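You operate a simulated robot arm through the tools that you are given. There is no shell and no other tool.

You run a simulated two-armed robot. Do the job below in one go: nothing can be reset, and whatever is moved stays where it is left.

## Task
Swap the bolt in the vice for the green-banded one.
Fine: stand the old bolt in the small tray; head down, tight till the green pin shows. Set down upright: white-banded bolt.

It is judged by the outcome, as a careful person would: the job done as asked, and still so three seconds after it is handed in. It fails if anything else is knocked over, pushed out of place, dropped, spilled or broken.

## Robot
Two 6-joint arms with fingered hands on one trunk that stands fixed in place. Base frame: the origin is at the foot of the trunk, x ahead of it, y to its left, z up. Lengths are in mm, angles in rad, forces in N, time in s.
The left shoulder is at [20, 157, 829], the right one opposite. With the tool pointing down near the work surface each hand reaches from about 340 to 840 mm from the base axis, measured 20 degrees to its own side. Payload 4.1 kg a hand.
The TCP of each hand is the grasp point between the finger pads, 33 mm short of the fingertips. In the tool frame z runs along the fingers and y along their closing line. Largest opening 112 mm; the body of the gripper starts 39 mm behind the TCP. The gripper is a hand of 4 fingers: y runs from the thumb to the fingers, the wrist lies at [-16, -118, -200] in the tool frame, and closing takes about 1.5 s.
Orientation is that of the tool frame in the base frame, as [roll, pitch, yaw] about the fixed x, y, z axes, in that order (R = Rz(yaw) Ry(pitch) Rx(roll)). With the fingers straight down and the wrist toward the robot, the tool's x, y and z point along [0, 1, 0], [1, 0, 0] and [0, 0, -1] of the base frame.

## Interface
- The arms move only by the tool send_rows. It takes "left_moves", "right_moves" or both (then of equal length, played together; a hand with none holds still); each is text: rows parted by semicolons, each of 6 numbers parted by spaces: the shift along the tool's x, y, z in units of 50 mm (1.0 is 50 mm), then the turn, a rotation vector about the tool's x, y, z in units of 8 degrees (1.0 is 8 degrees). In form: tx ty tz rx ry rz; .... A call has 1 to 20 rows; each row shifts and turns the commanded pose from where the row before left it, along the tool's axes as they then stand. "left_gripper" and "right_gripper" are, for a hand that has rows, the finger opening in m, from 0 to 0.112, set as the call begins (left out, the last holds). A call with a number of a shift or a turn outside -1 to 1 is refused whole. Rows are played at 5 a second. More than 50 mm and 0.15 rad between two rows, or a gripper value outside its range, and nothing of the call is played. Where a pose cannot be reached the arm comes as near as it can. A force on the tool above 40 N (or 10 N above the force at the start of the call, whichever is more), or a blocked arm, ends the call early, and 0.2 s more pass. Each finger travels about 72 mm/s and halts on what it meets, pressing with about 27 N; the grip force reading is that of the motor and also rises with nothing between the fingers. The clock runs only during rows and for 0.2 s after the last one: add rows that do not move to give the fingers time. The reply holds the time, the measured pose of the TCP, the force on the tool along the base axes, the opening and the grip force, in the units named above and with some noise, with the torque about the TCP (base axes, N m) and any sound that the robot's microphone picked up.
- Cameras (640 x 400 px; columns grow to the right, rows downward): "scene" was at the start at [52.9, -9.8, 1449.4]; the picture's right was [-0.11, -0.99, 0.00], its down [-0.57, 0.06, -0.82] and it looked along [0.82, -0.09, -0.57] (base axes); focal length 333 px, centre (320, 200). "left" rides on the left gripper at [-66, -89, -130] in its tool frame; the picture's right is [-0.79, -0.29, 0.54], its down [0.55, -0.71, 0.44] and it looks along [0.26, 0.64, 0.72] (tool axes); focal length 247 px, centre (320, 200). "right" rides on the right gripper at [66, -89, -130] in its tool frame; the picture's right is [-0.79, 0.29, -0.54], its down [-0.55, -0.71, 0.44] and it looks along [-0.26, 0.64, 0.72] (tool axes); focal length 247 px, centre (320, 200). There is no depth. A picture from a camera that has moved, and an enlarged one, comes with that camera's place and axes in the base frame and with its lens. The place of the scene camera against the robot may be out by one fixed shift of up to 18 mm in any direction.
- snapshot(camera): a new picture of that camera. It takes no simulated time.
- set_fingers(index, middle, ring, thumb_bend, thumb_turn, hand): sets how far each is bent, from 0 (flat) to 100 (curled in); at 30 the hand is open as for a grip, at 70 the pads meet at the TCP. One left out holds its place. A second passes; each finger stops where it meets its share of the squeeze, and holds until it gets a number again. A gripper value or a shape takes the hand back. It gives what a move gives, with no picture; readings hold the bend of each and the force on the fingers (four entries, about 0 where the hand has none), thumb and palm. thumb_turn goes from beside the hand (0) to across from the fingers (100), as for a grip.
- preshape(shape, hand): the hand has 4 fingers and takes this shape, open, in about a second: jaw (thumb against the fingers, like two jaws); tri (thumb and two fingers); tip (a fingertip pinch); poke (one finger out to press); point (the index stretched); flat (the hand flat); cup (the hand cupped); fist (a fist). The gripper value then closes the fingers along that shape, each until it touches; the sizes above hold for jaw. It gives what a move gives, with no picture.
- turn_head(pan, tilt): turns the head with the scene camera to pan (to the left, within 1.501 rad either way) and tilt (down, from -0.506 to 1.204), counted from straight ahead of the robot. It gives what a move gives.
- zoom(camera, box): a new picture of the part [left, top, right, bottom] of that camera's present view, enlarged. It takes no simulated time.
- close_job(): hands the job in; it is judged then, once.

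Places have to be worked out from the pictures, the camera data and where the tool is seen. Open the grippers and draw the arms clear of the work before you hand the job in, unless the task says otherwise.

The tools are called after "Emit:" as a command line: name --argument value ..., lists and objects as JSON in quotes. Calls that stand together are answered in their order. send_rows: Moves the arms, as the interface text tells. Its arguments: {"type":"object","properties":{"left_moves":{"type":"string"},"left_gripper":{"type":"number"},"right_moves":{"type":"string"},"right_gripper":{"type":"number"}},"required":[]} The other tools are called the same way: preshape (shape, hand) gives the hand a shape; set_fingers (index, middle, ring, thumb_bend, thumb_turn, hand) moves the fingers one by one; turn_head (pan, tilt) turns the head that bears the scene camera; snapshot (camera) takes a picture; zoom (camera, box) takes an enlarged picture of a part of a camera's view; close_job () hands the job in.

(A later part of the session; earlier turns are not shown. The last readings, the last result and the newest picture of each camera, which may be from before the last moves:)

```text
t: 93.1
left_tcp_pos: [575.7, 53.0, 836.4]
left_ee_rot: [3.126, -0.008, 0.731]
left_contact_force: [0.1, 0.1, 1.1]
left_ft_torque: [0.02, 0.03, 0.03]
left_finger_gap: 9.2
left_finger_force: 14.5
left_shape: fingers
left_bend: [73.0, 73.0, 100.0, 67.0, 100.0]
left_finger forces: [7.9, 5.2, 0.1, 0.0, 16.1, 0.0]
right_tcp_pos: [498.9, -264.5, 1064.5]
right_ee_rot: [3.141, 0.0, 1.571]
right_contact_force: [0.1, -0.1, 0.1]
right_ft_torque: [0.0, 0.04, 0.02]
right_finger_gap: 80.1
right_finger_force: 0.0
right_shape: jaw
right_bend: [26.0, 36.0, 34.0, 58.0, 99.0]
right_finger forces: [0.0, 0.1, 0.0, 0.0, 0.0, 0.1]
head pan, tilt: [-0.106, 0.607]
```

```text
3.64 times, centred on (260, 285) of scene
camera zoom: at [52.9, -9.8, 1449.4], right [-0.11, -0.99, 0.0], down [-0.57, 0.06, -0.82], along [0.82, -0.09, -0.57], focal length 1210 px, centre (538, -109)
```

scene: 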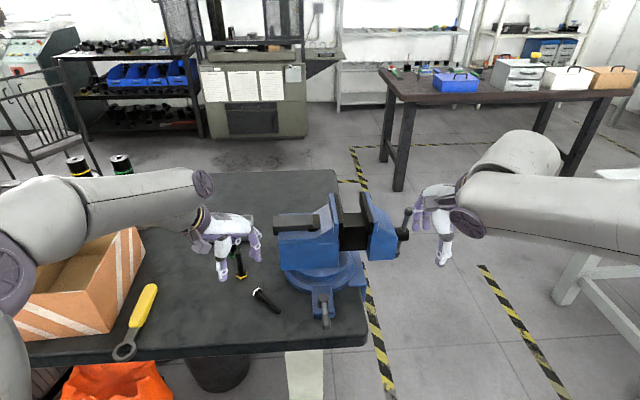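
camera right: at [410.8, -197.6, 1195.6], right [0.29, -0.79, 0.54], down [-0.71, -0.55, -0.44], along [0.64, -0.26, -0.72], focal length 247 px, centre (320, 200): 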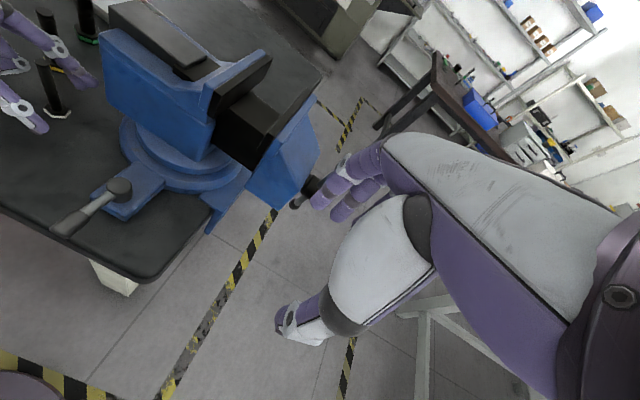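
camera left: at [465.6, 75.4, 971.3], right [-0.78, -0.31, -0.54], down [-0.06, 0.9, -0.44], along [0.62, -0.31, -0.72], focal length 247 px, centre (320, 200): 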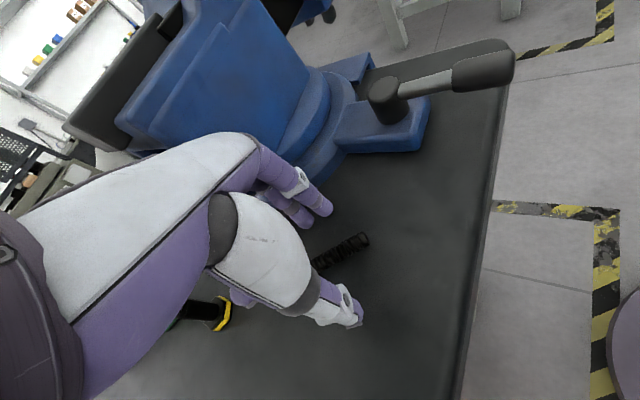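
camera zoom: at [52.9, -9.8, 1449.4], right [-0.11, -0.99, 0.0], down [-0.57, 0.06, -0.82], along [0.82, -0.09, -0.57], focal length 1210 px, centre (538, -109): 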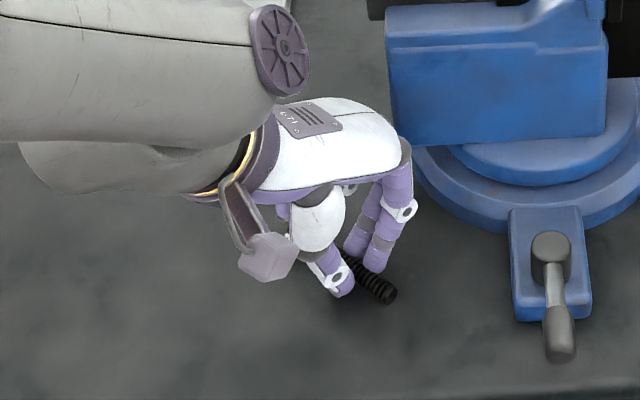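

All three fingers press on the shank (7.9, 5.2, 16 N). I lift slowly.

Emit:
send_rows --left_moves "0 0 -0.1 0 0 0; 0 0 -0.2 0 0 0; 0 0 -0.3 0 0 0; 0 0 -0.4 0 0 0; 0 0 -0.4 0 0 0; 0 0 0 0 0 0"

Emit:
zoom --camera "right" --box '[0, 0, 140, 160]'

Emit:
zoom --camera "scene" --box '[200, 210, 320, 320]'

Emit:
snapshot --camera "left"

```text
t: 94.5
left_tcp_pos: [573.4, 54.7, 906.0]
left_ee_rot: [3.125, -0.008, 0.731]
left_contact_force: [1.0, 0.0, -0.3]
left_ft_torque: [-0.03, 0.01, 0.02]
left_finger_gap: 8.9
left_finger_force: 13.0
left_shape: fingers
left_bend: [73.0, 73.0, 100.0, 67.0, 100.0]
left_finger forces: [7.6, 4.8, 0.0, 0.0, 13.0, 0.1]
right_tcp_pos: [498.5, -262.5, 1064.1]
right_ee_rot: [-3.14, 0.0, 1.57]
right_contact_force: [0.5, -1.2, -0.4]
right_ft_torque: [0.0, 0.01, -0.04]
right_finger_gap: 79.9
right_finger_force: 0.0
right_shape: jaw
right_bend: [26.0, 36.0, 34.0, 58.0, 99.0]
right_finger forces: [0.0, 0.0, 0.1, 0.1, 0.0, 0.1]
head pan, tilt: [-0.106, 0.607]
```

```text
2.50 times, centred on (70, 80) of right
camera zoom: at [410.9, -197.6, 1195.6], right [0.29, -0.79, 0.54], down [-0.71, -0.55, -0.44], along [0.64, -0.26, -0.72], focal length 617 px, centre (945, 500)
```

zoom: 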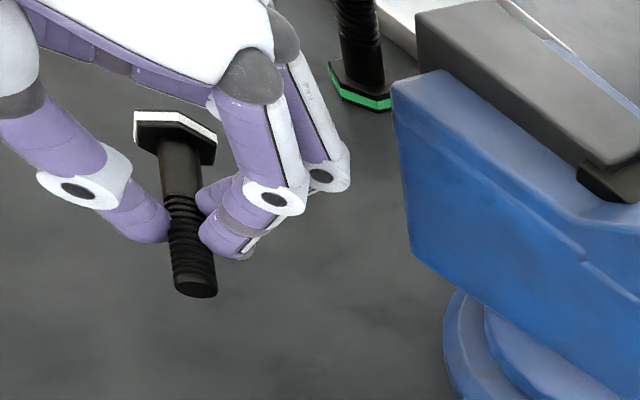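

```text
3.64 times, centred on (260, 265) of scene
camera zoom: at [52.9, -9.8, 1449.4], right [-0.11, -0.99, 0.0], down [-0.57, 0.06, -0.82], along [0.82, -0.09, -0.57], focal length 1210 px, centre (538, -36)
```

zoom: 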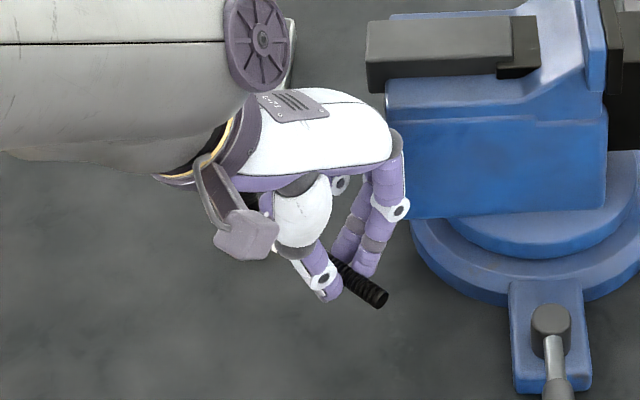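

```text
taken
camera left: at [462.7, 76.7, 1034.1], right [-0.77, -0.32, -0.55], down [-0.06, 0.9, -0.44], along [0.63, -0.31, -0.71], focal length 247 px, centre (320, 200)
```

left: 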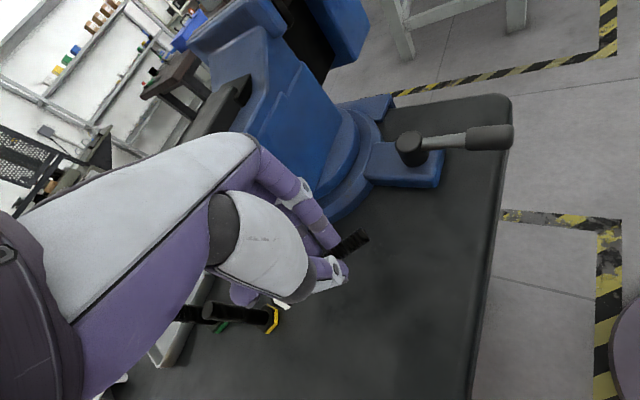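

Held well. I raise it, yaw the hand back to the standard direction, and move over to (600, 145, 1050).

Emit:
send_rows --left_moves "0 0 -0.95 0 0 0; 0 0 -0.95 0 0 0; 0 0 -0.95 0 0 0; 0 0 0 0 0 -0.864; 0 0 0 0 0 -0.864; 0 0 0 0 0 -0.864; 0 0 0 0 0 -0.864; 0 0 0 0 0 -0.864; 0 0 0 0 0 -0.864; 0 0 0 0 0 -0.864; 0.9 0.27 0 0 0 0; 0.9 0.27 0 0 0 0; 0 0 0 0 0 0"

Emit:
snapshot --camera "scene"

```text
t: 97.3
left_tcp_pos: [601.3, 145.3, 1047.7]
left_ee_rot: [3.125, 0.006, 1.577]
left_contact_force: [0.0, 0.3, 0.7]
left_ft_torque: [0.0, 0.01, -0.01]
left_finger_gap: 8.9
left_finger_force: 12.2
left_shape: fingers
left_bend: [73.0, 73.0, 100.0, 67.0, 100.0]
left_finger forces: [7.5, 4.6, 0.0, 0.0, 13.0, 0.0]
right_tcp_pos: [499.9, -264.4, 1063.8]
right_ee_rot: [-3.141, 0.0, 1.57]
right_contact_force: [-0.6, -0.5, -0.2]
right_ft_torque: [-0.02, -0.01, 0.01]
right_finger_gap: 80.1
right_finger_force: 0.1
right_shape: jaw
right_bend: [26.0, 36.0, 34.0, 58.0, 99.0]
right_finger forces: [0.0, 0.1, 0.0, 0.0, 0.0, 0.1]
head pan, tilt: [-0.106, 0.607]
```

```text
taken
```

scene: 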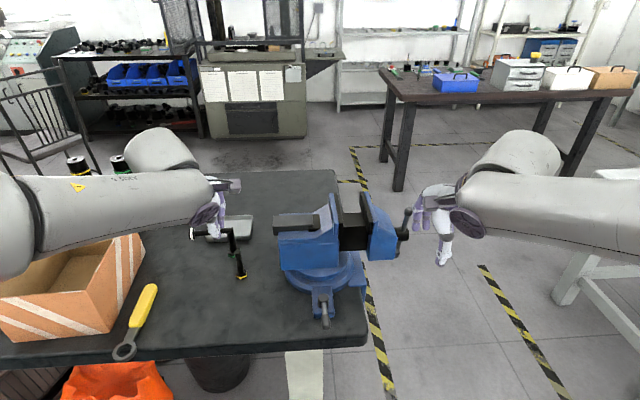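

Bolt horizontal, head towards +y. Now I turn the hand level so the head swings down.

Emit:
send_rows --left_moves "0 0 0 0 -0.9375 0; 0 0 0 0 -0.9375 0; 0 0 0 0 -0.9375 0; 0 0 0 0 -0.9375 0; 0 0 0 0 -0.9375 0; 0 0 0 0 -0.9375 0; 0 0 0 0 -0.9375 0; 0 0 0 0 -0.9375 0; 0 0 0 0 -0.9375 0; 0 0 0 0 -0.9375 0; 0 0 0 0 -0.9375 0; 0 0 0 0 -0.9375 0; 0 0 0 0 0 0"

Emit:
snapshot --camera "scene"

Emit:
zoom --camera "right" --box '[0, 0, 160, 160]'

Emit:
snapshot --camera "left"

```text
t: 100.1
left_tcp_pos: [598.9, 145.6, 1047.9]
left_ee_rot: [1.135, 1.553, -0.429]
left_contact_force: [-0.2, 0.3, -0.4]
left_ft_torque: [0.06, -0.01, 0.03]
left_finger_gap: 8.6
left_finger_force: 12.0
left_shape: fingers
left_bend: [74.0, 73.0, 100.0, 67.0, 100.0]
left_finger forces: [6.7, 5.1, 0.0, 0.0, 12.2, 0.0]
right_tcp_pos: [499.7, -263.6, 1064.3]
right_ee_rot: [3.141, -0.001, 1.57]
right_contact_force: [-0.1, 0.5, 0.7]
right_ft_torque: [0.0, 0.0, 0.03]
right_finger_gap: 79.9
right_finger_force: 0.0
right_shape: jaw
right_bend: [26.0, 36.0, 34.0, 58.0, 99.0]
right_finger forces: [0.0, 0.0, 0.1, 0.1, 0.1, 0.1]
head pan, tilt: [-0.106, 0.607]
```

```text
taken
```

scene: 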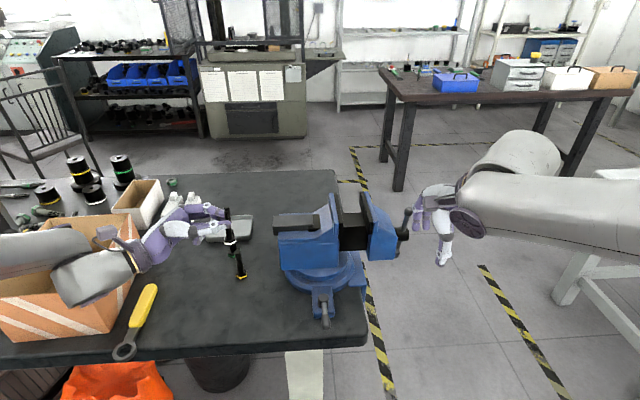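

```text
2.50 times, centred on (80, 80) of right
camera zoom: at [410.8, -197.6, 1195.6], right [0.29, -0.79, 0.54], down [-0.71, -0.55, -0.44], along [0.64, -0.26, -0.72], focal length 617 px, centre (920, 500)
```

zoom: 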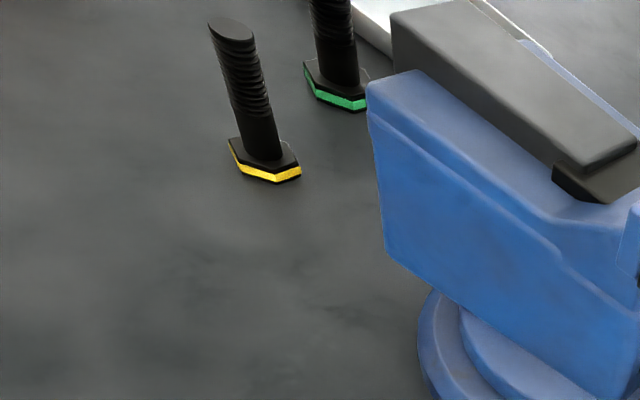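

```text
taken
camera left: at [508.7, 274.5, 1112.1], right [-0.3, -0.53, 0.79], down [-0.7, -0.44, -0.56], along [0.65, -0.72, -0.24], focal length 247 px, centre (320, 200)
```

left: 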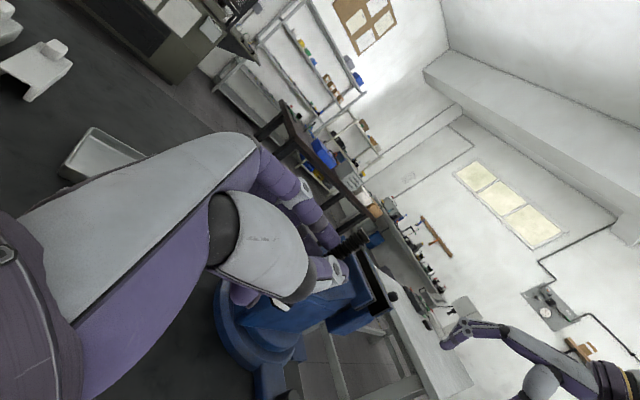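

The bolt is now head-down in the hand. I zoom to check its lean.

Emit:
zoom --camera "scene" --box '[160, 180, 280, 290]'

Emit:
zoom --camera "left" --box '[260, 200, 400, 320]'

```text
3.64 times, centred on (220, 235) of scene
camera zoom: at [52.8, -9.8, 1449.4], right [-0.11, -0.99, 0.0], down [-0.57, 0.06, -0.82], along [0.82, -0.09, -0.57], focal length 1210 px, centre (684, 73)
```

zoom: 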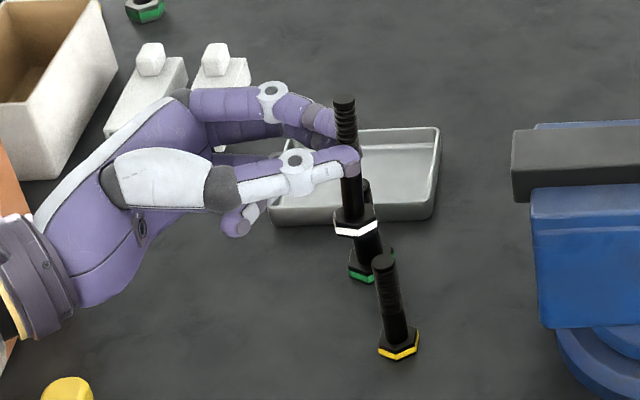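

```text
3.33 times, centred on (330, 260) of left
camera zoom: at [508.7, 274.5, 1112.1], right [-0.3, -0.53, 0.79], down [-0.7, -0.44, -0.56], along [0.65, -0.72, -0.24], focal length 823 px, centre (287, 0)
```

zoom: 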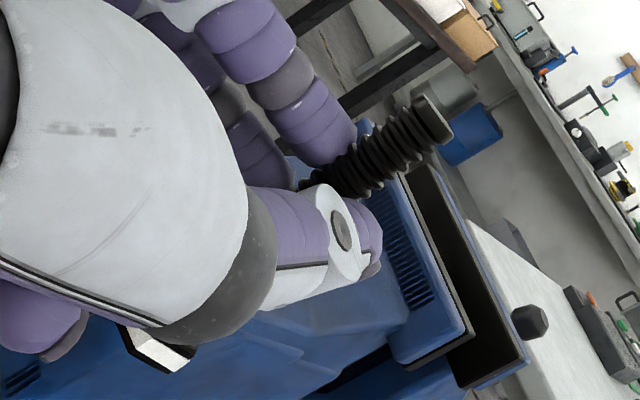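

Triangulation shows about 10° of lean (base towards −x). I roll the hand 10.5° about its pointing axis to bring the bolt vertical, then yaw 45° about the true vertical.

Emit:
send_rows --left_moves "0 0 0 0 0 0.655; 0 0 0 0 0 0.655; 0 0 0 -0.922 0.171 0; 0 0 0 -0.922 0.171 0; 0 0 0 -0.922 0.171 0; 0 0 0 -0.922 0.171 0; 0 0 0 -0.922 0.171 0; 0 0 0 -0.922 0.171 0; 0 0 0 0 0 0"

Emit:
zoom --camera "scene" --box '[160, 170, 280, 290]'

Emit:
snapshot --camera "left"

Emit:
snapshot --camera "right"

```text
t: 102.1
left_tcp_pos: [597.5, 143.7, 1047.2]
left_ee_rot: [1.486, 1.38, 0.709]
left_contact_force: [0.7, 0.4, -0.4]
left_ft_torque: [0.03, 0.0, 0.0]
left_finger_gap: 8.4
left_finger_force: 12.2
left_shape: fingers
left_bend: [74.0, 73.0, 100.0, 67.0, 100.0]
left_finger forces: [6.7, 5.1, 0.1, 0.0, 11.9, 0.0]
right_tcp_pos: [499.9, -263.3, 1065.3]
right_ee_rot: [-3.141, 0.001, 1.571]
right_contact_force: [0.6, -0.2, -1.3]
right_ft_torque: [0.0, -0.02, -0.01]
right_finger_gap: 79.9
right_finger_force: 0.1
right_shape: jaw
right_bend: [26.0, 36.0, 34.0, 58.0, 99.0]
right_finger forces: [0.0, 0.1, 0.0, 0.1, 0.0, 0.0]
head pan, tilt: [-0.106, 0.607]
```

```text
3.33 times, centred on (220, 230) of scene
camera zoom: at [52.9, -9.7, 1449.4], right [-0.11, -0.99, 0.0], down [-0.57, 0.06, -0.82], along [0.82, -0.09, -0.57], focal length 1109 px, centre (653, 100)
```

zoom: 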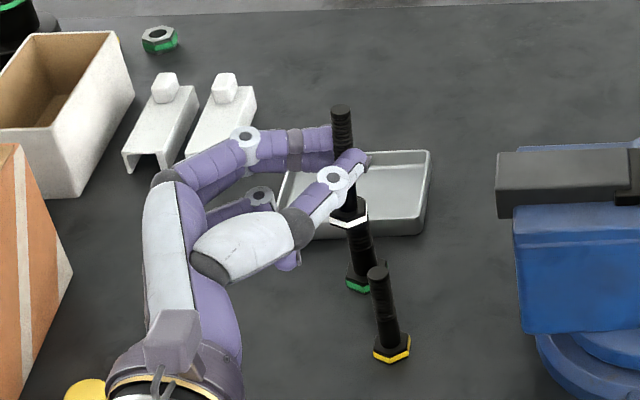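

```text
taken
camera left: at [434.8, 164.0, 1093.9], right [0.07, -0.68, 0.73], down [-0.1, -0.73, -0.67], along [0.99, -0.02, -0.12], focal length 247 px, centre (320, 200)
```

left: 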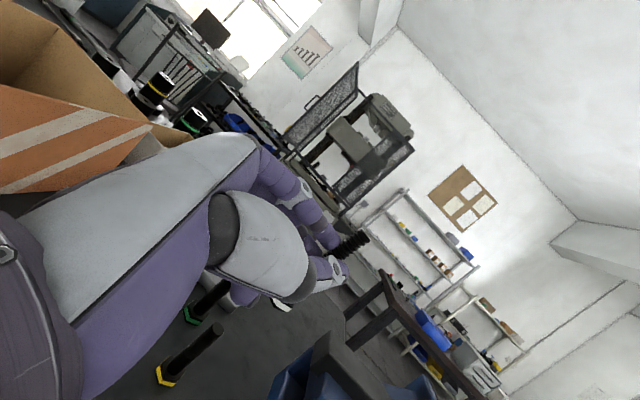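

```text
taken
camera right: at [410.9, -197.6, 1195.6], right [0.29, -0.79, 0.54], down [-0.71, -0.55, -0.44], along [0.64, -0.26, -0.72], focal length 247 px, centre (320, 200)
```

right: 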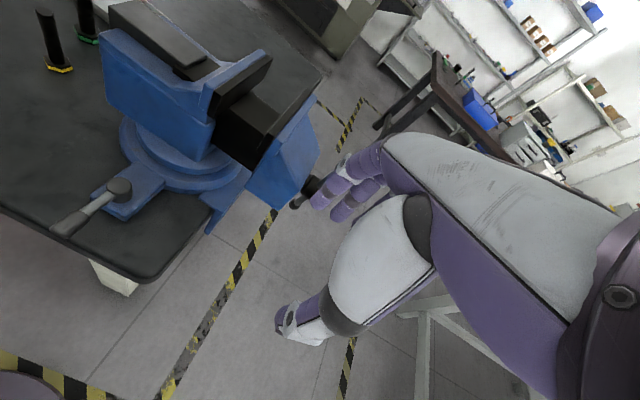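

I zoom the left view to measure the bolt's residual lean more accurately.

Emit:
zoom --camera "left" --box '[140, 210, 400, 400]'

Emit:
zoom --camera "scene" --box '[200, 180, 260, 250]'

```text
2.11 times, centred on (270, 305) of left
camera zoom: at [434.8, 164.0, 1093.9], right [0.07, -0.68, 0.73], down [-0.1, -0.73, -0.67], along [0.99, -0.02, -0.12], focal length 520 px, centre (425, -21)
```

zoom: 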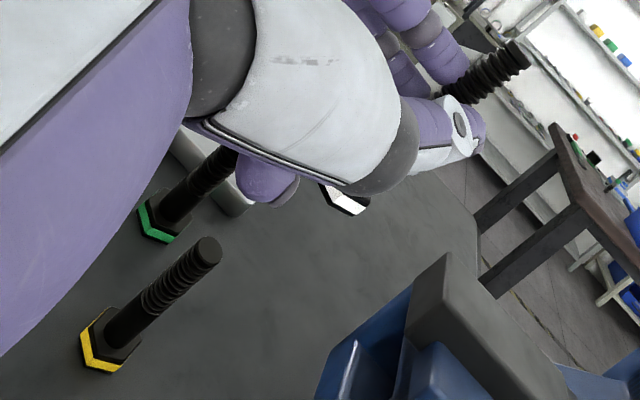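

```text
5.71 times, centred on (230, 215) of scene
camera zoom: at [52.9, -9.7, 1449.4], right [-0.11, -0.99, 0.0], down [-0.57, 0.06, -0.82], along [0.82, -0.09, -0.57], focal length 1901 px, centre (834, 114)
```

zoom: 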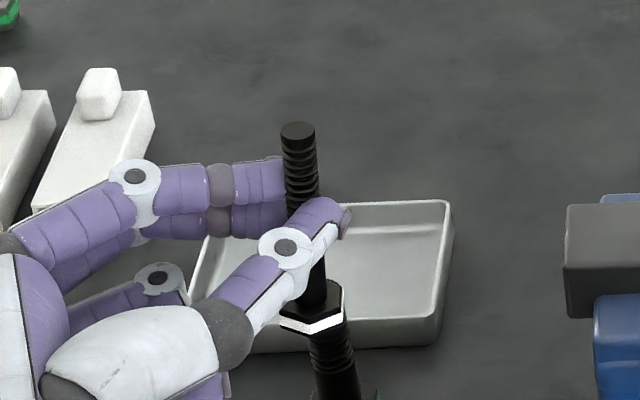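

The bolt leans only ~6° now, well within what will settle flat. I carry it over to the tray at z≈975.

Emit:
send_rows --left_moves "0.333 0.601 0.464 0 0 0; 0.333 0.601 0.464 0 0 0; 0.333 0.601 0.464 0 0 0; 0.333 0.601 0.464 0 0 0; 0.333 0.601 0.464 0 0 0; 0.333 0.601 0.464 0 0 0; 0.333 0.601 0.464 0 0 0; 0 0 0 0 0 0"

Emit:
snapshot --camera "scene"

Emit:
snapshot --camera "left"

Emit:
zoom --camera "scene" --box '[160, 150, 280, 270]'

```text
t: 103.9
left_tcp_pos: [876.6, 194.2, 974.1]
left_ee_rot: [1.495, 1.381, 0.715]
left_contact_force: [-0.6, 0.2, -0.6]
left_ft_torque: [0.08, 0.03, -0.03]
left_finger_gap: 8.2
left_finger_force: 11.0
left_shape: fingers
left_bend: [74.0, 73.0, 100.0, 67.0, 100.0]
left_finger forces: [6.6, 5.0, 0.0, 0.1, 11.3, 0.0]
right_tcp_pos: [499.1, -263.9, 1064.4]
right_ee_rot: [-3.14, -0.001, 1.571]
right_contact_force: [0.3, 0.2, -0.1]
right_ft_torque: [0.02, 0.0, -0.03]
right_finger_gap: 79.7
right_finger_force: 0.0
right_shape: jaw
right_bend: [26.0, 36.0, 34.0, 58.0, 99.0]
right_finger forces: [0.1, 0.0, 0.1, 0.0, 0.0, 0.0]
head pan, tilt: [-0.106, 0.607]
```

```text
taken
```

scene: 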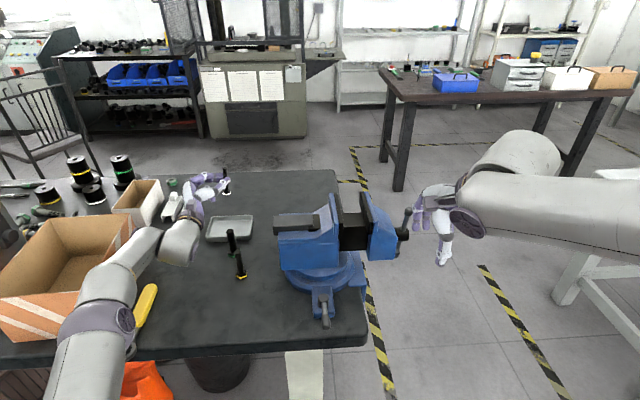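

```text
taken
camera left: at [713.3, 214.2, 1020.5], right [0.07, -0.68, 0.73], down [-0.1, -0.74, -0.67], along [0.99, -0.02, -0.12], focal length 247 px, centre (320, 200)
```

left: 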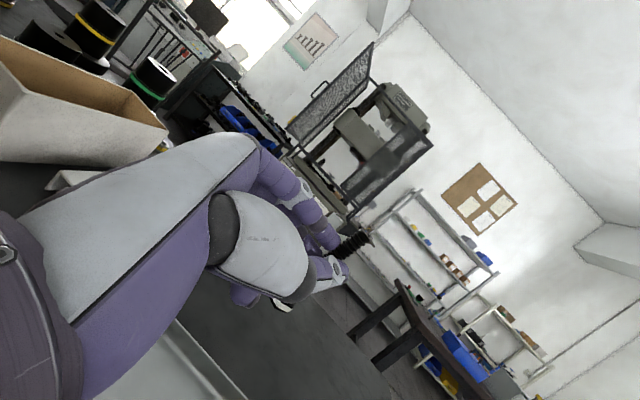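

```text
3.33 times, centred on (220, 210) of scene
camera zoom: at [52.8, -9.7, 1449.4], right [-0.11, -0.99, 0.0], down [-0.57, 0.06, -0.82], along [0.82, -0.09, -0.57], focal length 1109 px, centre (653, 167)
```

zoom: 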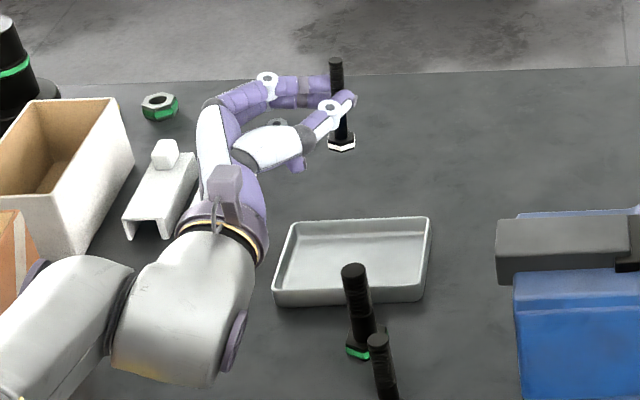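

The bolt is above the tray interior (projected landing ≈ (888, 172)). I descend 80 mm and check arm clearances.

Emit:
send_rows --left_moves "0.524 -0.101 -0.009 0 0 0; 0.524 -0.101 -0.009 0 0 0; 0.524 -0.101 -0.009 0 0 0; 0 0 0 0 0 0"

Emit:
zoom --camera "scene" --box '[80, 150, 280, 310]'

Emit:
snapshot --camera "left"

```text
t: 104.9
left_tcp_pos: [876.7, 195.0, 894.1]
left_ee_rot: [1.496, 1.38, 0.719]
left_contact_force: [-0.3, -0.8, -0.3]
left_ft_torque: [0.03, 0.01, 0.01]
left_finger_gap: 8.3
left_finger_force: 11.0
left_shape: fingers
left_bend: [74.0, 73.0, 100.0, 67.0, 100.0]
left_finger forces: [6.6, 4.8, 0.0, 0.1, 11.4, 0.0]
right_tcp_pos: [500.5, -264.3, 1064.7]
right_ee_rot: [3.14, -0.001, 1.572]
right_contact_force: [-0.4, 0.2, 0.2]
right_ft_torque: [-0.01, -0.01, 0.02]
right_finger_gap: 79.9
right_finger_force: 0.1
right_shape: jaw
right_bend: [26.0, 36.0, 34.0, 58.0, 99.0]
right_finger forces: [0.0, 0.1, 0.0, 0.1, 0.0, 0.0]
head pan, tilt: [-0.106, 0.607]
```

```text
2.50 times, centred on (180, 230) of scene
camera zoom: at [52.8, -9.8, 1449.4], right [-0.11, -0.99, 0.0], down [-0.57, 0.06, -0.82], along [0.82, -0.09, -0.57], focal length 832 px, centre (670, 125)
```

zoom: 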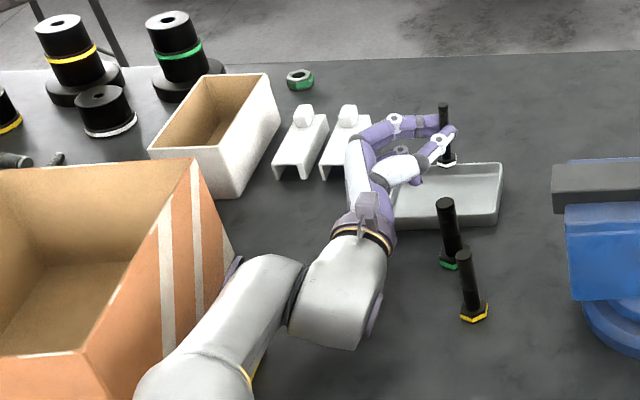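

```text
taken
camera left: at [713.5, 214.1, 940.4], right [0.07, -0.68, 0.73], down [-0.1, -0.73, -0.67], along [0.99, -0.02, -0.12], focal length 247 px, centre (320, 200)
```

left: 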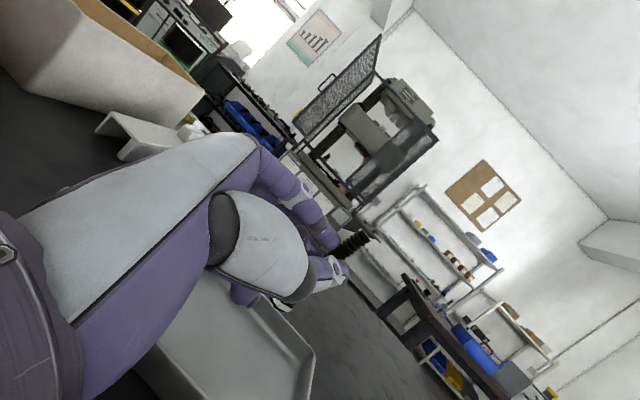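

Forearm runs fairly near the cardboard box, so I yaw 12° further (wrist moves away from it) before the final descent.

Emit:
send_rows --left_moves "0 0 0 -0.736 0.142 0.012; 0 0 0 -0.736 0.142 0.012; 0 0 0 0 0 0"

Emit:
zoom --camera "scene" --box '[80, 150, 280, 310]'

Emit:
zoom --camera "scene" --box '[190, 180, 270, 240]'

```text
t: 105.7
left_tcp_pos: [887.3, 201.4, 891.8]
left_ee_rot: [1.492, 1.376, 0.916]
left_contact_force: [-0.2, 0.3, -2.0]
left_ft_torque: [0.02, 0.05, 0.01]
left_finger_gap: 8.0
left_finger_force: 11.7
left_shape: fingers
left_bend: [74.0, 73.0, 100.0, 67.0, 100.0]
left_finger forces: [6.4, 5.0, 0.0, 0.1, 11.4, 0.1]
left hand out of reach, approached as far as the arm can: row 2
right_tcp_pos: [498.7, -263.2, 1064.7]
right_ee_rot: [-3.14, 0.001, 1.571]
right_contact_force: [0.0, -0.5, 0.3]
right_ft_torque: [0.01, 0.01, -0.03]
right_finger_gap: 79.8
right_finger_force: 0.0
right_shape: jaw
right_bend: [26.0, 36.0, 34.0, 58.0, 99.0]
right_finger forces: [0.0, 0.1, 0.0, 0.0, 0.0, 0.1]
head pan, tilt: [-0.106, 0.607]
```

```text
2.50 times, centred on (180, 230) of scene
camera zoom: at [52.8, -9.8, 1449.4], right [-0.11, -0.99, 0.0], down [-0.57, 0.06, -0.82], along [0.82, -0.09, -0.57], focal length 832 px, centre (670, 125)
```

zoom: 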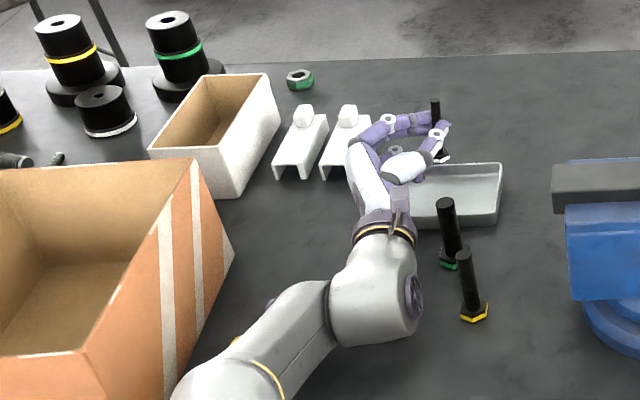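

```text
6.67 times, centred on (230, 210) of scene
camera zoom: at [52.8, -9.8, 1449.4], right [-0.11, -0.99, 0.0], down [-0.57, 0.06, -0.82], along [0.82, -0.09, -0.57], focal length 2218 px, centre (920, 133)
```

zoom: 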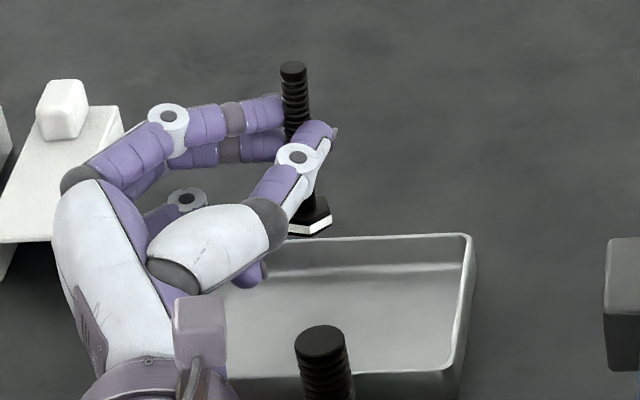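

The wrist is now clear of the box. The bolt drifted towards the far wall, so I bring it back 13 mm to about (889, 178), and lower to just above the tray floor.

Emit:
send_rows --left_moves "-0.046 -0.214 -0.174 0 0 0; 0.294 -0.058 -0.005 0 0 0; 0.294 -0.058 -0.005 0 0 0; 0 0 0 0 0 0"

Emit:
zoom --camera "scene" --box '[190, 180, 270, 240]'

Emit:
snapshot --camera "left"

```text
t: 106.9
left_tcp_pos: [883.0, 206.4, 893.3]
left_ee_rot: [1.368, 1.345, 0.807]
left_contact_force: [0.2, 0.0, -1.1]
left_ft_torque: [0.01, 0.03, 0.0]
left_finger_gap: 8.4
left_finger_force: 11.4
left_shape: fingers
left_bend: [74.0, 73.0, 100.0, 67.0, 100.0]
left_finger forces: [6.7, 5.1, 0.0, 0.0, 11.5, 0.0]
left hand out of reach, approached as far as the arm can: row 1
right_tcp_pos: [498.9, -263.9, 1065.6]
right_ee_rot: [3.139, 0.0, 1.569]
right_contact_force: [-0.1, -1.1, 1.4]
right_ft_torque: [0.06, -0.04, 0.02]
right_finger_gap: 79.8
right_finger_force: 0.0
right_shape: jaw
right_bend: [26.0, 36.0, 34.0, 58.0, 99.0]
right_finger forces: [0.0, 0.0, 0.1, 0.0, 0.1, 0.1]
head pan, tilt: [-0.106, 0.607]
stopped in row 4 (left hand): the arm was blocked; the commanded pose is now the measured one
```

```text
6.67 times, centred on (230, 210) of scene
camera zoom: at [51.8, -10.2, 1449.4], right [-0.11, -0.99, 0.0], down [-0.57, 0.06, -0.82], along [0.82, -0.09, -0.57], focal length 2218 px, centre (920, 133)
```

zoom: 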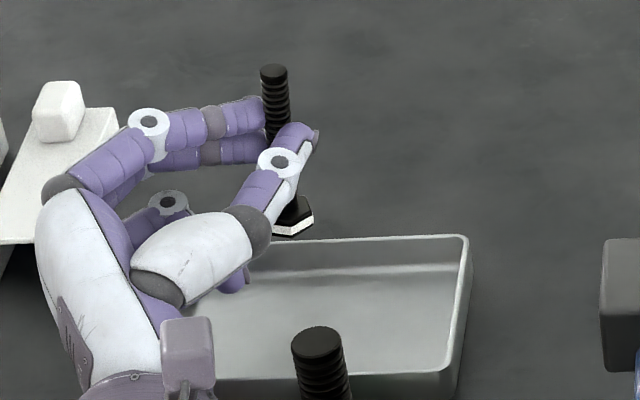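

```text
taken
camera left: at [718.4, 192.2, 931.7], right [0.18, -0.65, 0.74], down [0.09, -0.73, -0.67], along [0.98, 0.19, -0.08], focal length 247 px, centre (320, 200)
```

left: 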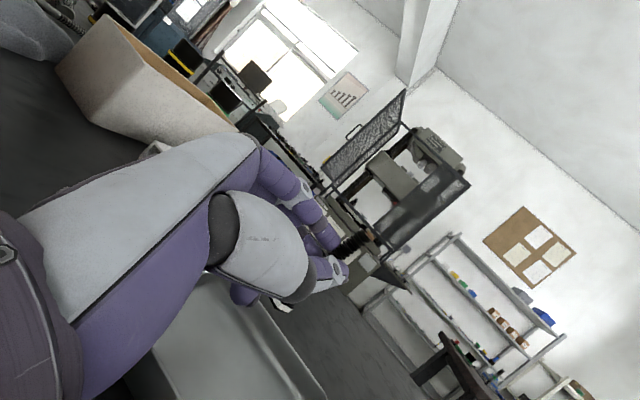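

The arm reports being blocked. I look at the whole scene before moving further.

Emit:
snapshot --camera "scene"

Emit:
zoom --camera "scene" --box '[0, 180, 260, 400]'

Emit:
snapshot --camera "right"

```text
taken
```

scene: 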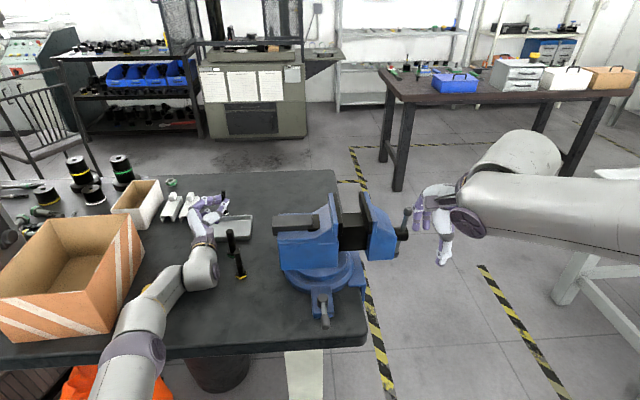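

```text
1.82 times, centred on (130, 290) of scene
camera zoom: at [51.8, -10.2, 1449.4], right [-0.11, -0.99, 0.0], down [-0.57, 0.06, -0.82], along [0.82, -0.09, -0.57], focal length 605 px, centre (666, 36)
```

zoom: 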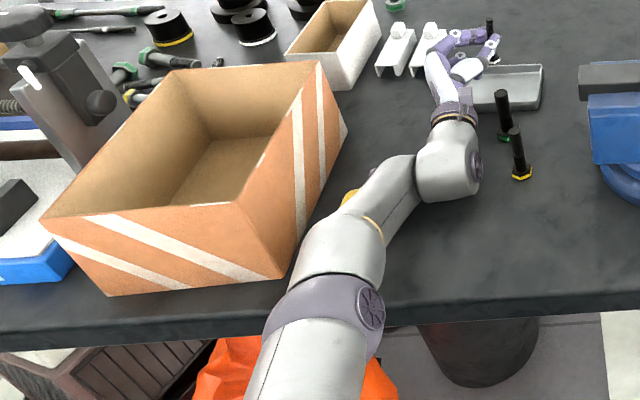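

```text
taken
camera right: at [409.5, -198.8, 1196.3], right [0.28, -0.79, 0.54], down [-0.71, -0.55, -0.44], along [0.64, -0.26, -0.72], focal length 247 px, centre (320, 200)
```

right: 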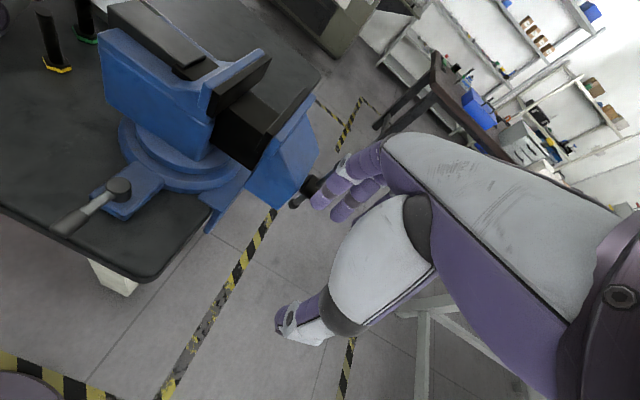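

The elbow seems to rest against the front of the table in this configuration. I raise the hand to relieve it, then yaw back towards the earlier orientation.

Emit:
send_rows --left_moves "-0.58 0.13 0.027 0 0 0; -0.58 0.13 0.027 0 0 0; 0 0 0 0 0 0"

Emit:
zoom --camera "scene" --box '[0, 180, 260, 400]'

```text
t: 107.7
left_tcp_pos: [887.8, 213.6, 946.9]
left_ee_rot: [1.375, 1.35, 0.803]
left_contact_force: [-1.2, 0.8, -0.9]
left_ft_torque: [-0.01, 0.03, -0.03]
left_finger_gap: 7.8
left_finger_force: 11.4
left_shape: fingers
left_bend: [74.0, 73.0, 100.0, 67.0, 100.0]
left_finger forces: [6.5, 5.0, 0.0, 0.0, 11.4, 0.0]
left hand out of reach, approached as far as the arm can: row 2
right_tcp_pos: [500.4, -263.4, 1064.9]
right_ee_rot: [3.141, -0.001, 1.572]
right_contact_force: [-0.6, 0.2, 0.2]
right_ft_torque: [-0.02, -0.02, 0.0]
right_finger_gap: 80.2
right_finger_force: 0.0
right_shape: jaw
right_bend: [26.0, 36.0, 34.0, 58.0, 99.0]
right_finger forces: [0.1, 0.1, 0.0, 0.0, 0.0, 0.0]
head pan, tilt: [-0.106, 0.607]
```

```text
1.82 times, centred on (130, 290) of scene
camera zoom: at [53.0, -9.7, 1449.4], right [-0.11, -0.99, 0.0], down [-0.57, 0.06, -0.82], along [0.82, -0.09, -0.57], focal length 605 px, centre (666, 36)
```

zoom: 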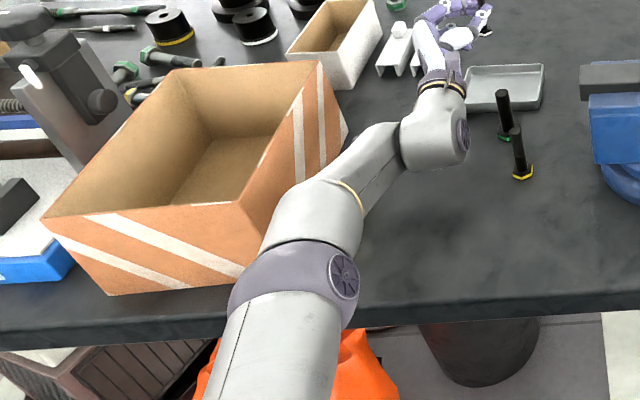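

Relieved. I yaw back 12° to the earlier, unblocked orientation.

Emit:
send_rows --left_moves "0 0 0 0.731 -0.165 -0.034; 0 0 0 0.731 -0.165 -0.034; 0 0 0 0 0 0"

Emit:
zoom --camera "scene" --box '[0, 180, 260, 400]'

Emit:
zoom --camera "scene" --box '[190, 160, 270, 240]'

Emit:
snapshot --camera "left"

```text
t: 108.5
left_tcp_pos: [889.5, 212.5, 947.2]
left_ee_rot: [1.358, 1.351, 0.6]
left_contact_force: [-0.3, -0.2, -0.6]
left_ft_torque: [0.03, 0.01, -0.02]
left_finger_gap: 7.8
left_finger_force: 10.6
left_shape: fingers
left_bend: [74.0, 73.0, 100.0, 67.0, 100.0]
left_finger forces: [6.4, 4.7, 0.0, 0.1, 10.9, 0.1]
right_tcp_pos: [499.0, -263.1, 1065.2]
right_ee_rot: [3.14, 0.0, 1.571]
right_contact_force: [-0.7, 0.7, -0.4]
right_ft_torque: [0.03, -0.01, -0.04]
right_finger_gap: 79.8
right_finger_force: 0.1
right_shape: jaw
right_bend: [26.0, 36.0, 34.0, 58.0, 99.0]
right_finger forces: [0.0, 0.1, 0.1, 0.0, 0.0, 0.0]
head pan, tilt: [-0.106, 0.607]
```

```text
1.82 times, centred on (130, 290) of scene
camera zoom: at [52.9, -9.7, 1449.4], right [-0.11, -0.99, 0.0], down [-0.57, 0.06, -0.82], along [0.82, -0.09, -0.57], focal length 605 px, centre (666, 36)
```

zoom: 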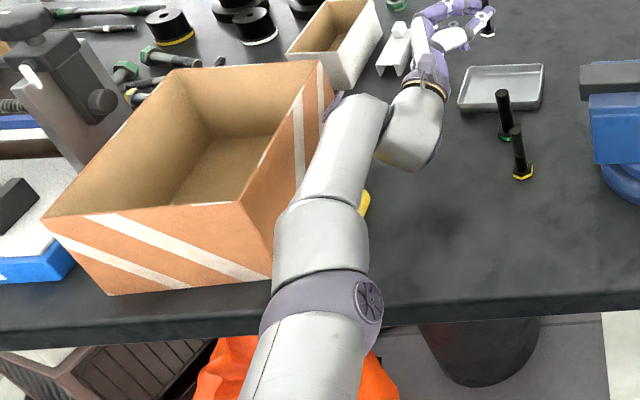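

```text
5.00 times, centred on (230, 200) of scene
camera zoom: at [52.9, -9.7, 1449.4], right [-0.11, -0.99, 0.0], down [-0.57, 0.06, -0.82], along [0.82, -0.09, -0.57], focal length 1664 px, centre (770, 200)
```

zoom: 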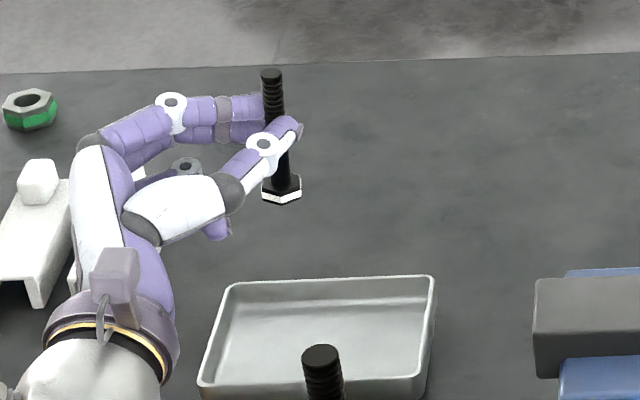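

```text
taken
camera left: at [723.6, 229.7, 986.0], right [0.06, -0.67, 0.74], down [-0.06, -0.74, -0.67], along [1.0, -0.01, -0.08], focal length 247 px, centre (320, 200)
```

left: 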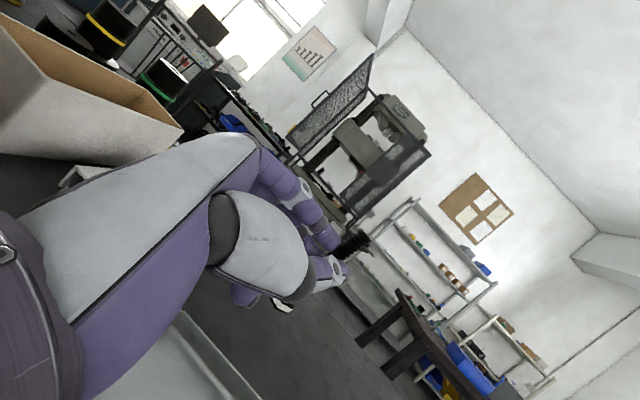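

Orientation restored (φ≈44°). I bring the bolt above (886, 175) and lower to TCP z≈900.

Emit:
send_rows --left_moves "0.411 -0.322 -0.02 0 0 0; 0.411 -0.322 -0.02 0 0 0; 0 0 0 0 0 0"

Emit:
zoom --camera "scene" --box '[0, 180, 260, 400]'

Emit:
zoom --camera "scene" --box '[190, 180, 270, 240]'

```text
t: 109.3
left_tcp_pos: [875.1, 197.2, 898.6]
left_ee_rot: [1.37, 1.352, 0.601]
left_contact_force: [0.7, 0.0, -0.5]
left_ft_torque: [0.01, 0.03, 0.03]
left_finger_gap: 7.9
left_finger_force: 11.0
left_shape: fingers
left_bend: [74.0, 73.0, 100.0, 67.0, 100.0]
left_finger forces: [6.2, 4.6, 0.0, 0.1, 10.9, 0.0]
right_tcp_pos: [498.3, -264.0, 1065.2]
right_ee_rot: [-3.141, 0.0, 1.571]
right_contact_force: [0.0, -0.6, -0.3]
right_ft_torque: [-0.01, 0.0, 0.01]
right_finger_gap: 80.1
right_finger_force: 0.0
right_shape: jaw
right_bend: [26.0, 36.0, 34.0, 58.0, 99.0]
right_finger forces: [0.0, 0.0, 0.1, 0.0, 0.1, 0.1]
head pan, tilt: [-0.106, 0.607]
```

```text
1.82 times, centred on (130, 290) of scene
camera zoom: at [52.9, -9.7, 1449.4], right [-0.11, -0.99, 0.0], down [-0.57, 0.06, -0.82], along [0.82, -0.09, -0.57], focal length 605 px, centre (666, 36)
```

zoom: 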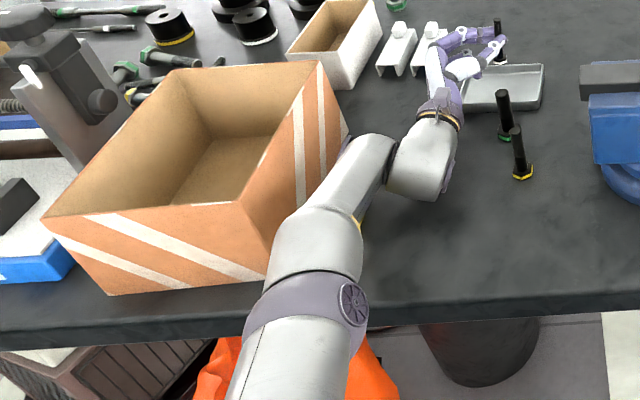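

```text
6.67 times, centred on (230, 210) of scene
camera zoom: at [52.9, -9.7, 1449.4], right [-0.11, -0.99, 0.0], down [-0.57, 0.06, -0.82], along [0.82, -0.09, -0.57], focal length 2218 px, centre (920, 133)
```

zoom: 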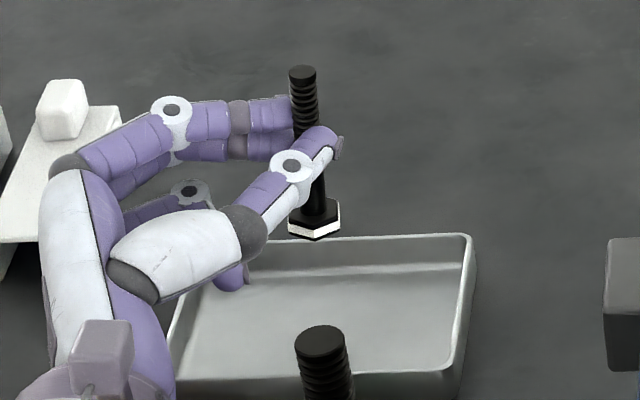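

Clear so far. I continue down in smaller steps, watching for blocking.

Emit:
send_rows --left_moves "0.293 -0.064 -0.014 0 0 0; 0 0 0 0 0 0"

Emit:
send_rows --left_moves "0.293 -0.064 -0.014 0 0 0; 0 0 0 0 0 0"

Emit:
zoom --camera "scene" --box '[190, 180, 270, 240]'

Emit:
snapshot --camera "left"

```text
t: 109.9
left_tcp_pos: [874.9, 197.3, 900.1]
left_ee_rot: [1.318, 1.334, 0.551]
left_contact_force: [-0.3, -0.1, -0.5]
left_ft_torque: [0.05, 0.0, 0.0]
left_finger_gap: 8.1
left_finger_force: 10.8
left_shape: fingers
left_bend: [74.0, 73.0, 100.0, 67.0, 100.0]
left_finger forces: [6.1, 4.7, 0.1, 0.0, 11.0, 0.0]
right_tcp_pos: [495.5, -264.3, 1065.8]
right_ee_rot: [3.139, -0.002, 1.57]
right_contact_force: [-0.1, -0.9, 0.0]
right_ft_torque: [0.02, 0.0, 0.0]
right_finger_gap: 80.0
right_finger_force: 0.0
right_shape: jaw
right_bend: [26.0, 36.0, 34.0, 58.0, 99.0]
right_finger forces: [0.0, 0.0, 0.1, 0.1, 0.0, 0.0]
head pan, tilt: [-0.106, 0.607]
```

```text
t: 110.7
left_tcp_pos: [877.0, 195.9, 908.8]
left_ee_rot: [1.243, 1.311, 0.479]
left_contact_force: [-0.5, -0.2, -0.5]
left_ft_torque: [0.04, 0.13, 0.01]
left_finger_gap: 7.6
left_finger_force: 11.1
left_shape: fingers
left_bend: [74.0, 73.0, 100.0, 67.0, 100.0]
left_finger forces: [6.3, 4.7, 0.0, 0.1, 11.1, 0.0]
right_tcp_pos: [497.8, -263.2, 1065.6]
right_ee_rot: [3.141, 0.001, 1.572]
right_contact_force: [-1.6, -0.6, 0.7]
right_ft_torque: [0.07, -0.02, 0.02]
right_finger_gap: 80.0
right_finger_force: 0.0
right_shape: jaw
right_bend: [26.0, 36.0, 34.0, 58.0, 99.0]
right_finger forces: [0.0, 0.1, 0.0, 0.0, 0.1, 0.0]
head pan, tilt: [-0.106, 0.607]
stopped in row 2 (left hand): the arm was blocked; the commanded pose is now the measured one
```

```text
6.67 times, centred on (230, 210) of scene
camera zoom: at [51.7, -10.2, 1449.5], right [-0.11, -0.99, 0.0], down [-0.57, 0.06, -0.82], along [0.82, -0.09, -0.57], focal length 2218 px, centre (920, 133)
```

zoom: 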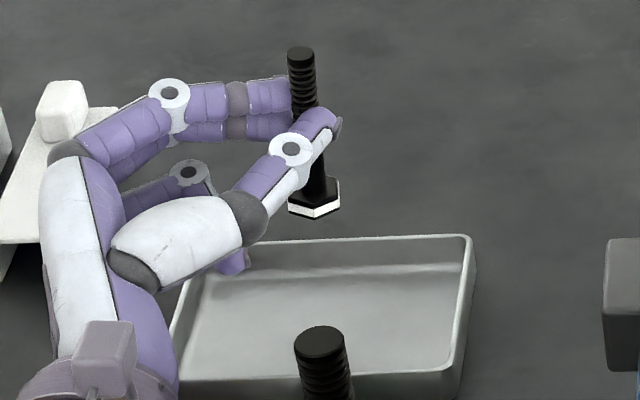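

```text
taken
camera left: at [710.7, 216.6, 939.2], right [0.01, -0.67, 0.74], down [-0.04, -0.74, -0.67], along [1.0, -0.02, -0.03], focal length 247 px, centre (320, 200)
```

left: 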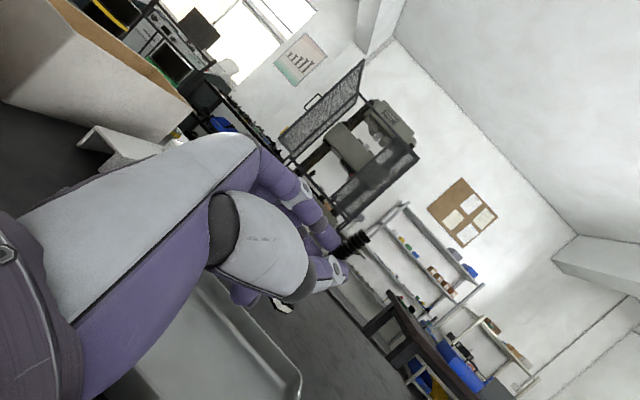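

At this extension the elbow meets the table when the hand is level, so the tray needs a downward-tilted hand. I take the bolt back, to stand it on the table near (600, 95) and regrip it with a tilted hand.

Emit:
send_rows --left_moves "-0.773 0.195 0.066 0 0 0; -0.773 0.195 0.066 0 0 0; -0.229 -0.726 -0.537 0 0 0; -0.229 -0.726 -0.537 0 0 0; -0.229 -0.726 -0.537 0 0 0; -0.229 -0.726 -0.537 0 0 0; -0.229 -0.726 -0.537 0 0 0; -0.229 -0.726 -0.537 0 0 0; 0 0 0 0.805 -0.203 -0.069; 0 0 0 0.805 -0.203 -0.069; 0 0 0 0.805 -0.203 -0.069; 0 0 0 0.805 -0.203 -0.069; 0 0 0 0.805 -0.203 -0.069; 0 0 0 0.805 -0.203 -0.069; 0 0 0 0 0 0"

Emit:
snapshot --camera "scene"

Emit:
snapshot --camera "left"

Emit:
zoom --camera "scene" --box '[160, 170, 280, 290]'

```text
t: 113.9
left_tcp_pos: [603.0, 148.8, 984.2]
left_ee_rot: [1.242, 1.319, -0.223]
left_contact_force: [0.0, -1.1, -1.0]
left_ft_torque: [0.02, -0.02, 0.0]
left_finger_gap: 7.0
left_finger_force: 9.4
left_shape: fingers
left_bend: [74.0, 74.0, 100.0, 67.0, 100.0]
left_finger forces: [5.0, 3.9, 0.1, 0.0, 10.0, 0.0]
right_tcp_pos: [498.6, -262.9, 1065.3]
right_ee_rot: [3.141, 0.001, 1.571]
right_contact_force: [0.2, -0.2, -0.2]
right_ft_torque: [0.0, -0.03, 0.04]
right_finger_gap: 80.1
right_finger_force: 0.2
right_shape: jaw
right_bend: [26.0, 36.0, 34.0, 58.0, 99.0]
right_finger forces: [0.1, 0.0, 0.0, 0.0, 0.0, 0.0]
head pan, tilt: [-0.106, 0.607]
```

```text
taken
```

scene: 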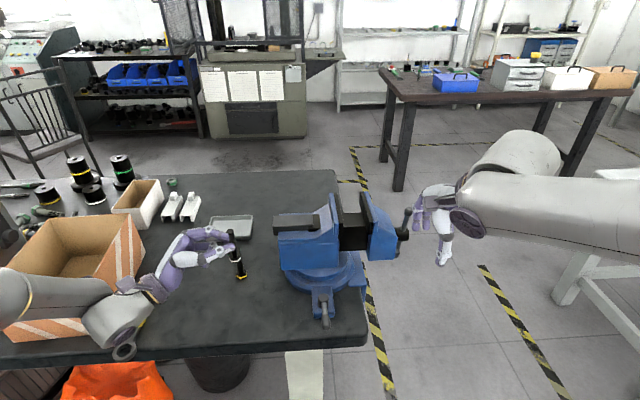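

```text
taken
camera left: at [488.9, 270.1, 1016.9], right [-0.42, -0.52, 0.74], down [-0.51, -0.54, -0.67], along [0.75, -0.66, -0.04], focal length 247 px, centre (320, 200)
```

left: 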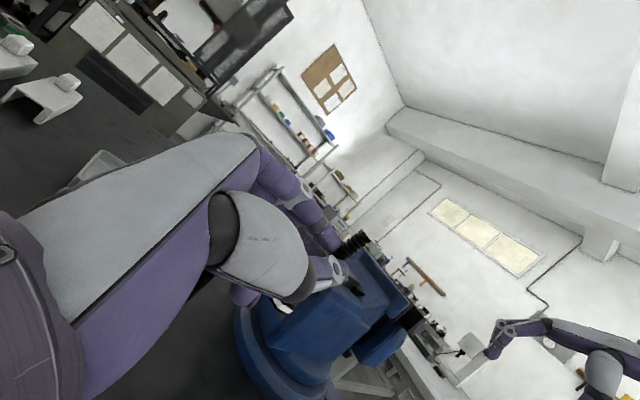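

```text
3.33 times, centred on (220, 230) of scene
camera zoom: at [52.9, -9.8, 1449.4], right [-0.11, -0.99, 0.0], down [-0.57, 0.06, -0.82], along [0.82, -0.09, -0.57], focal length 1109 px, centre (653, 100)
```

zoom: 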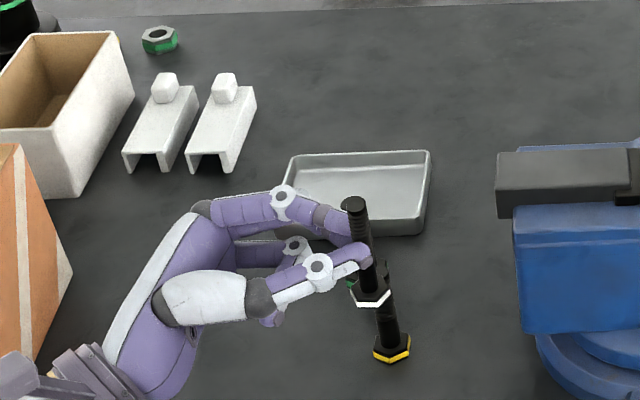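

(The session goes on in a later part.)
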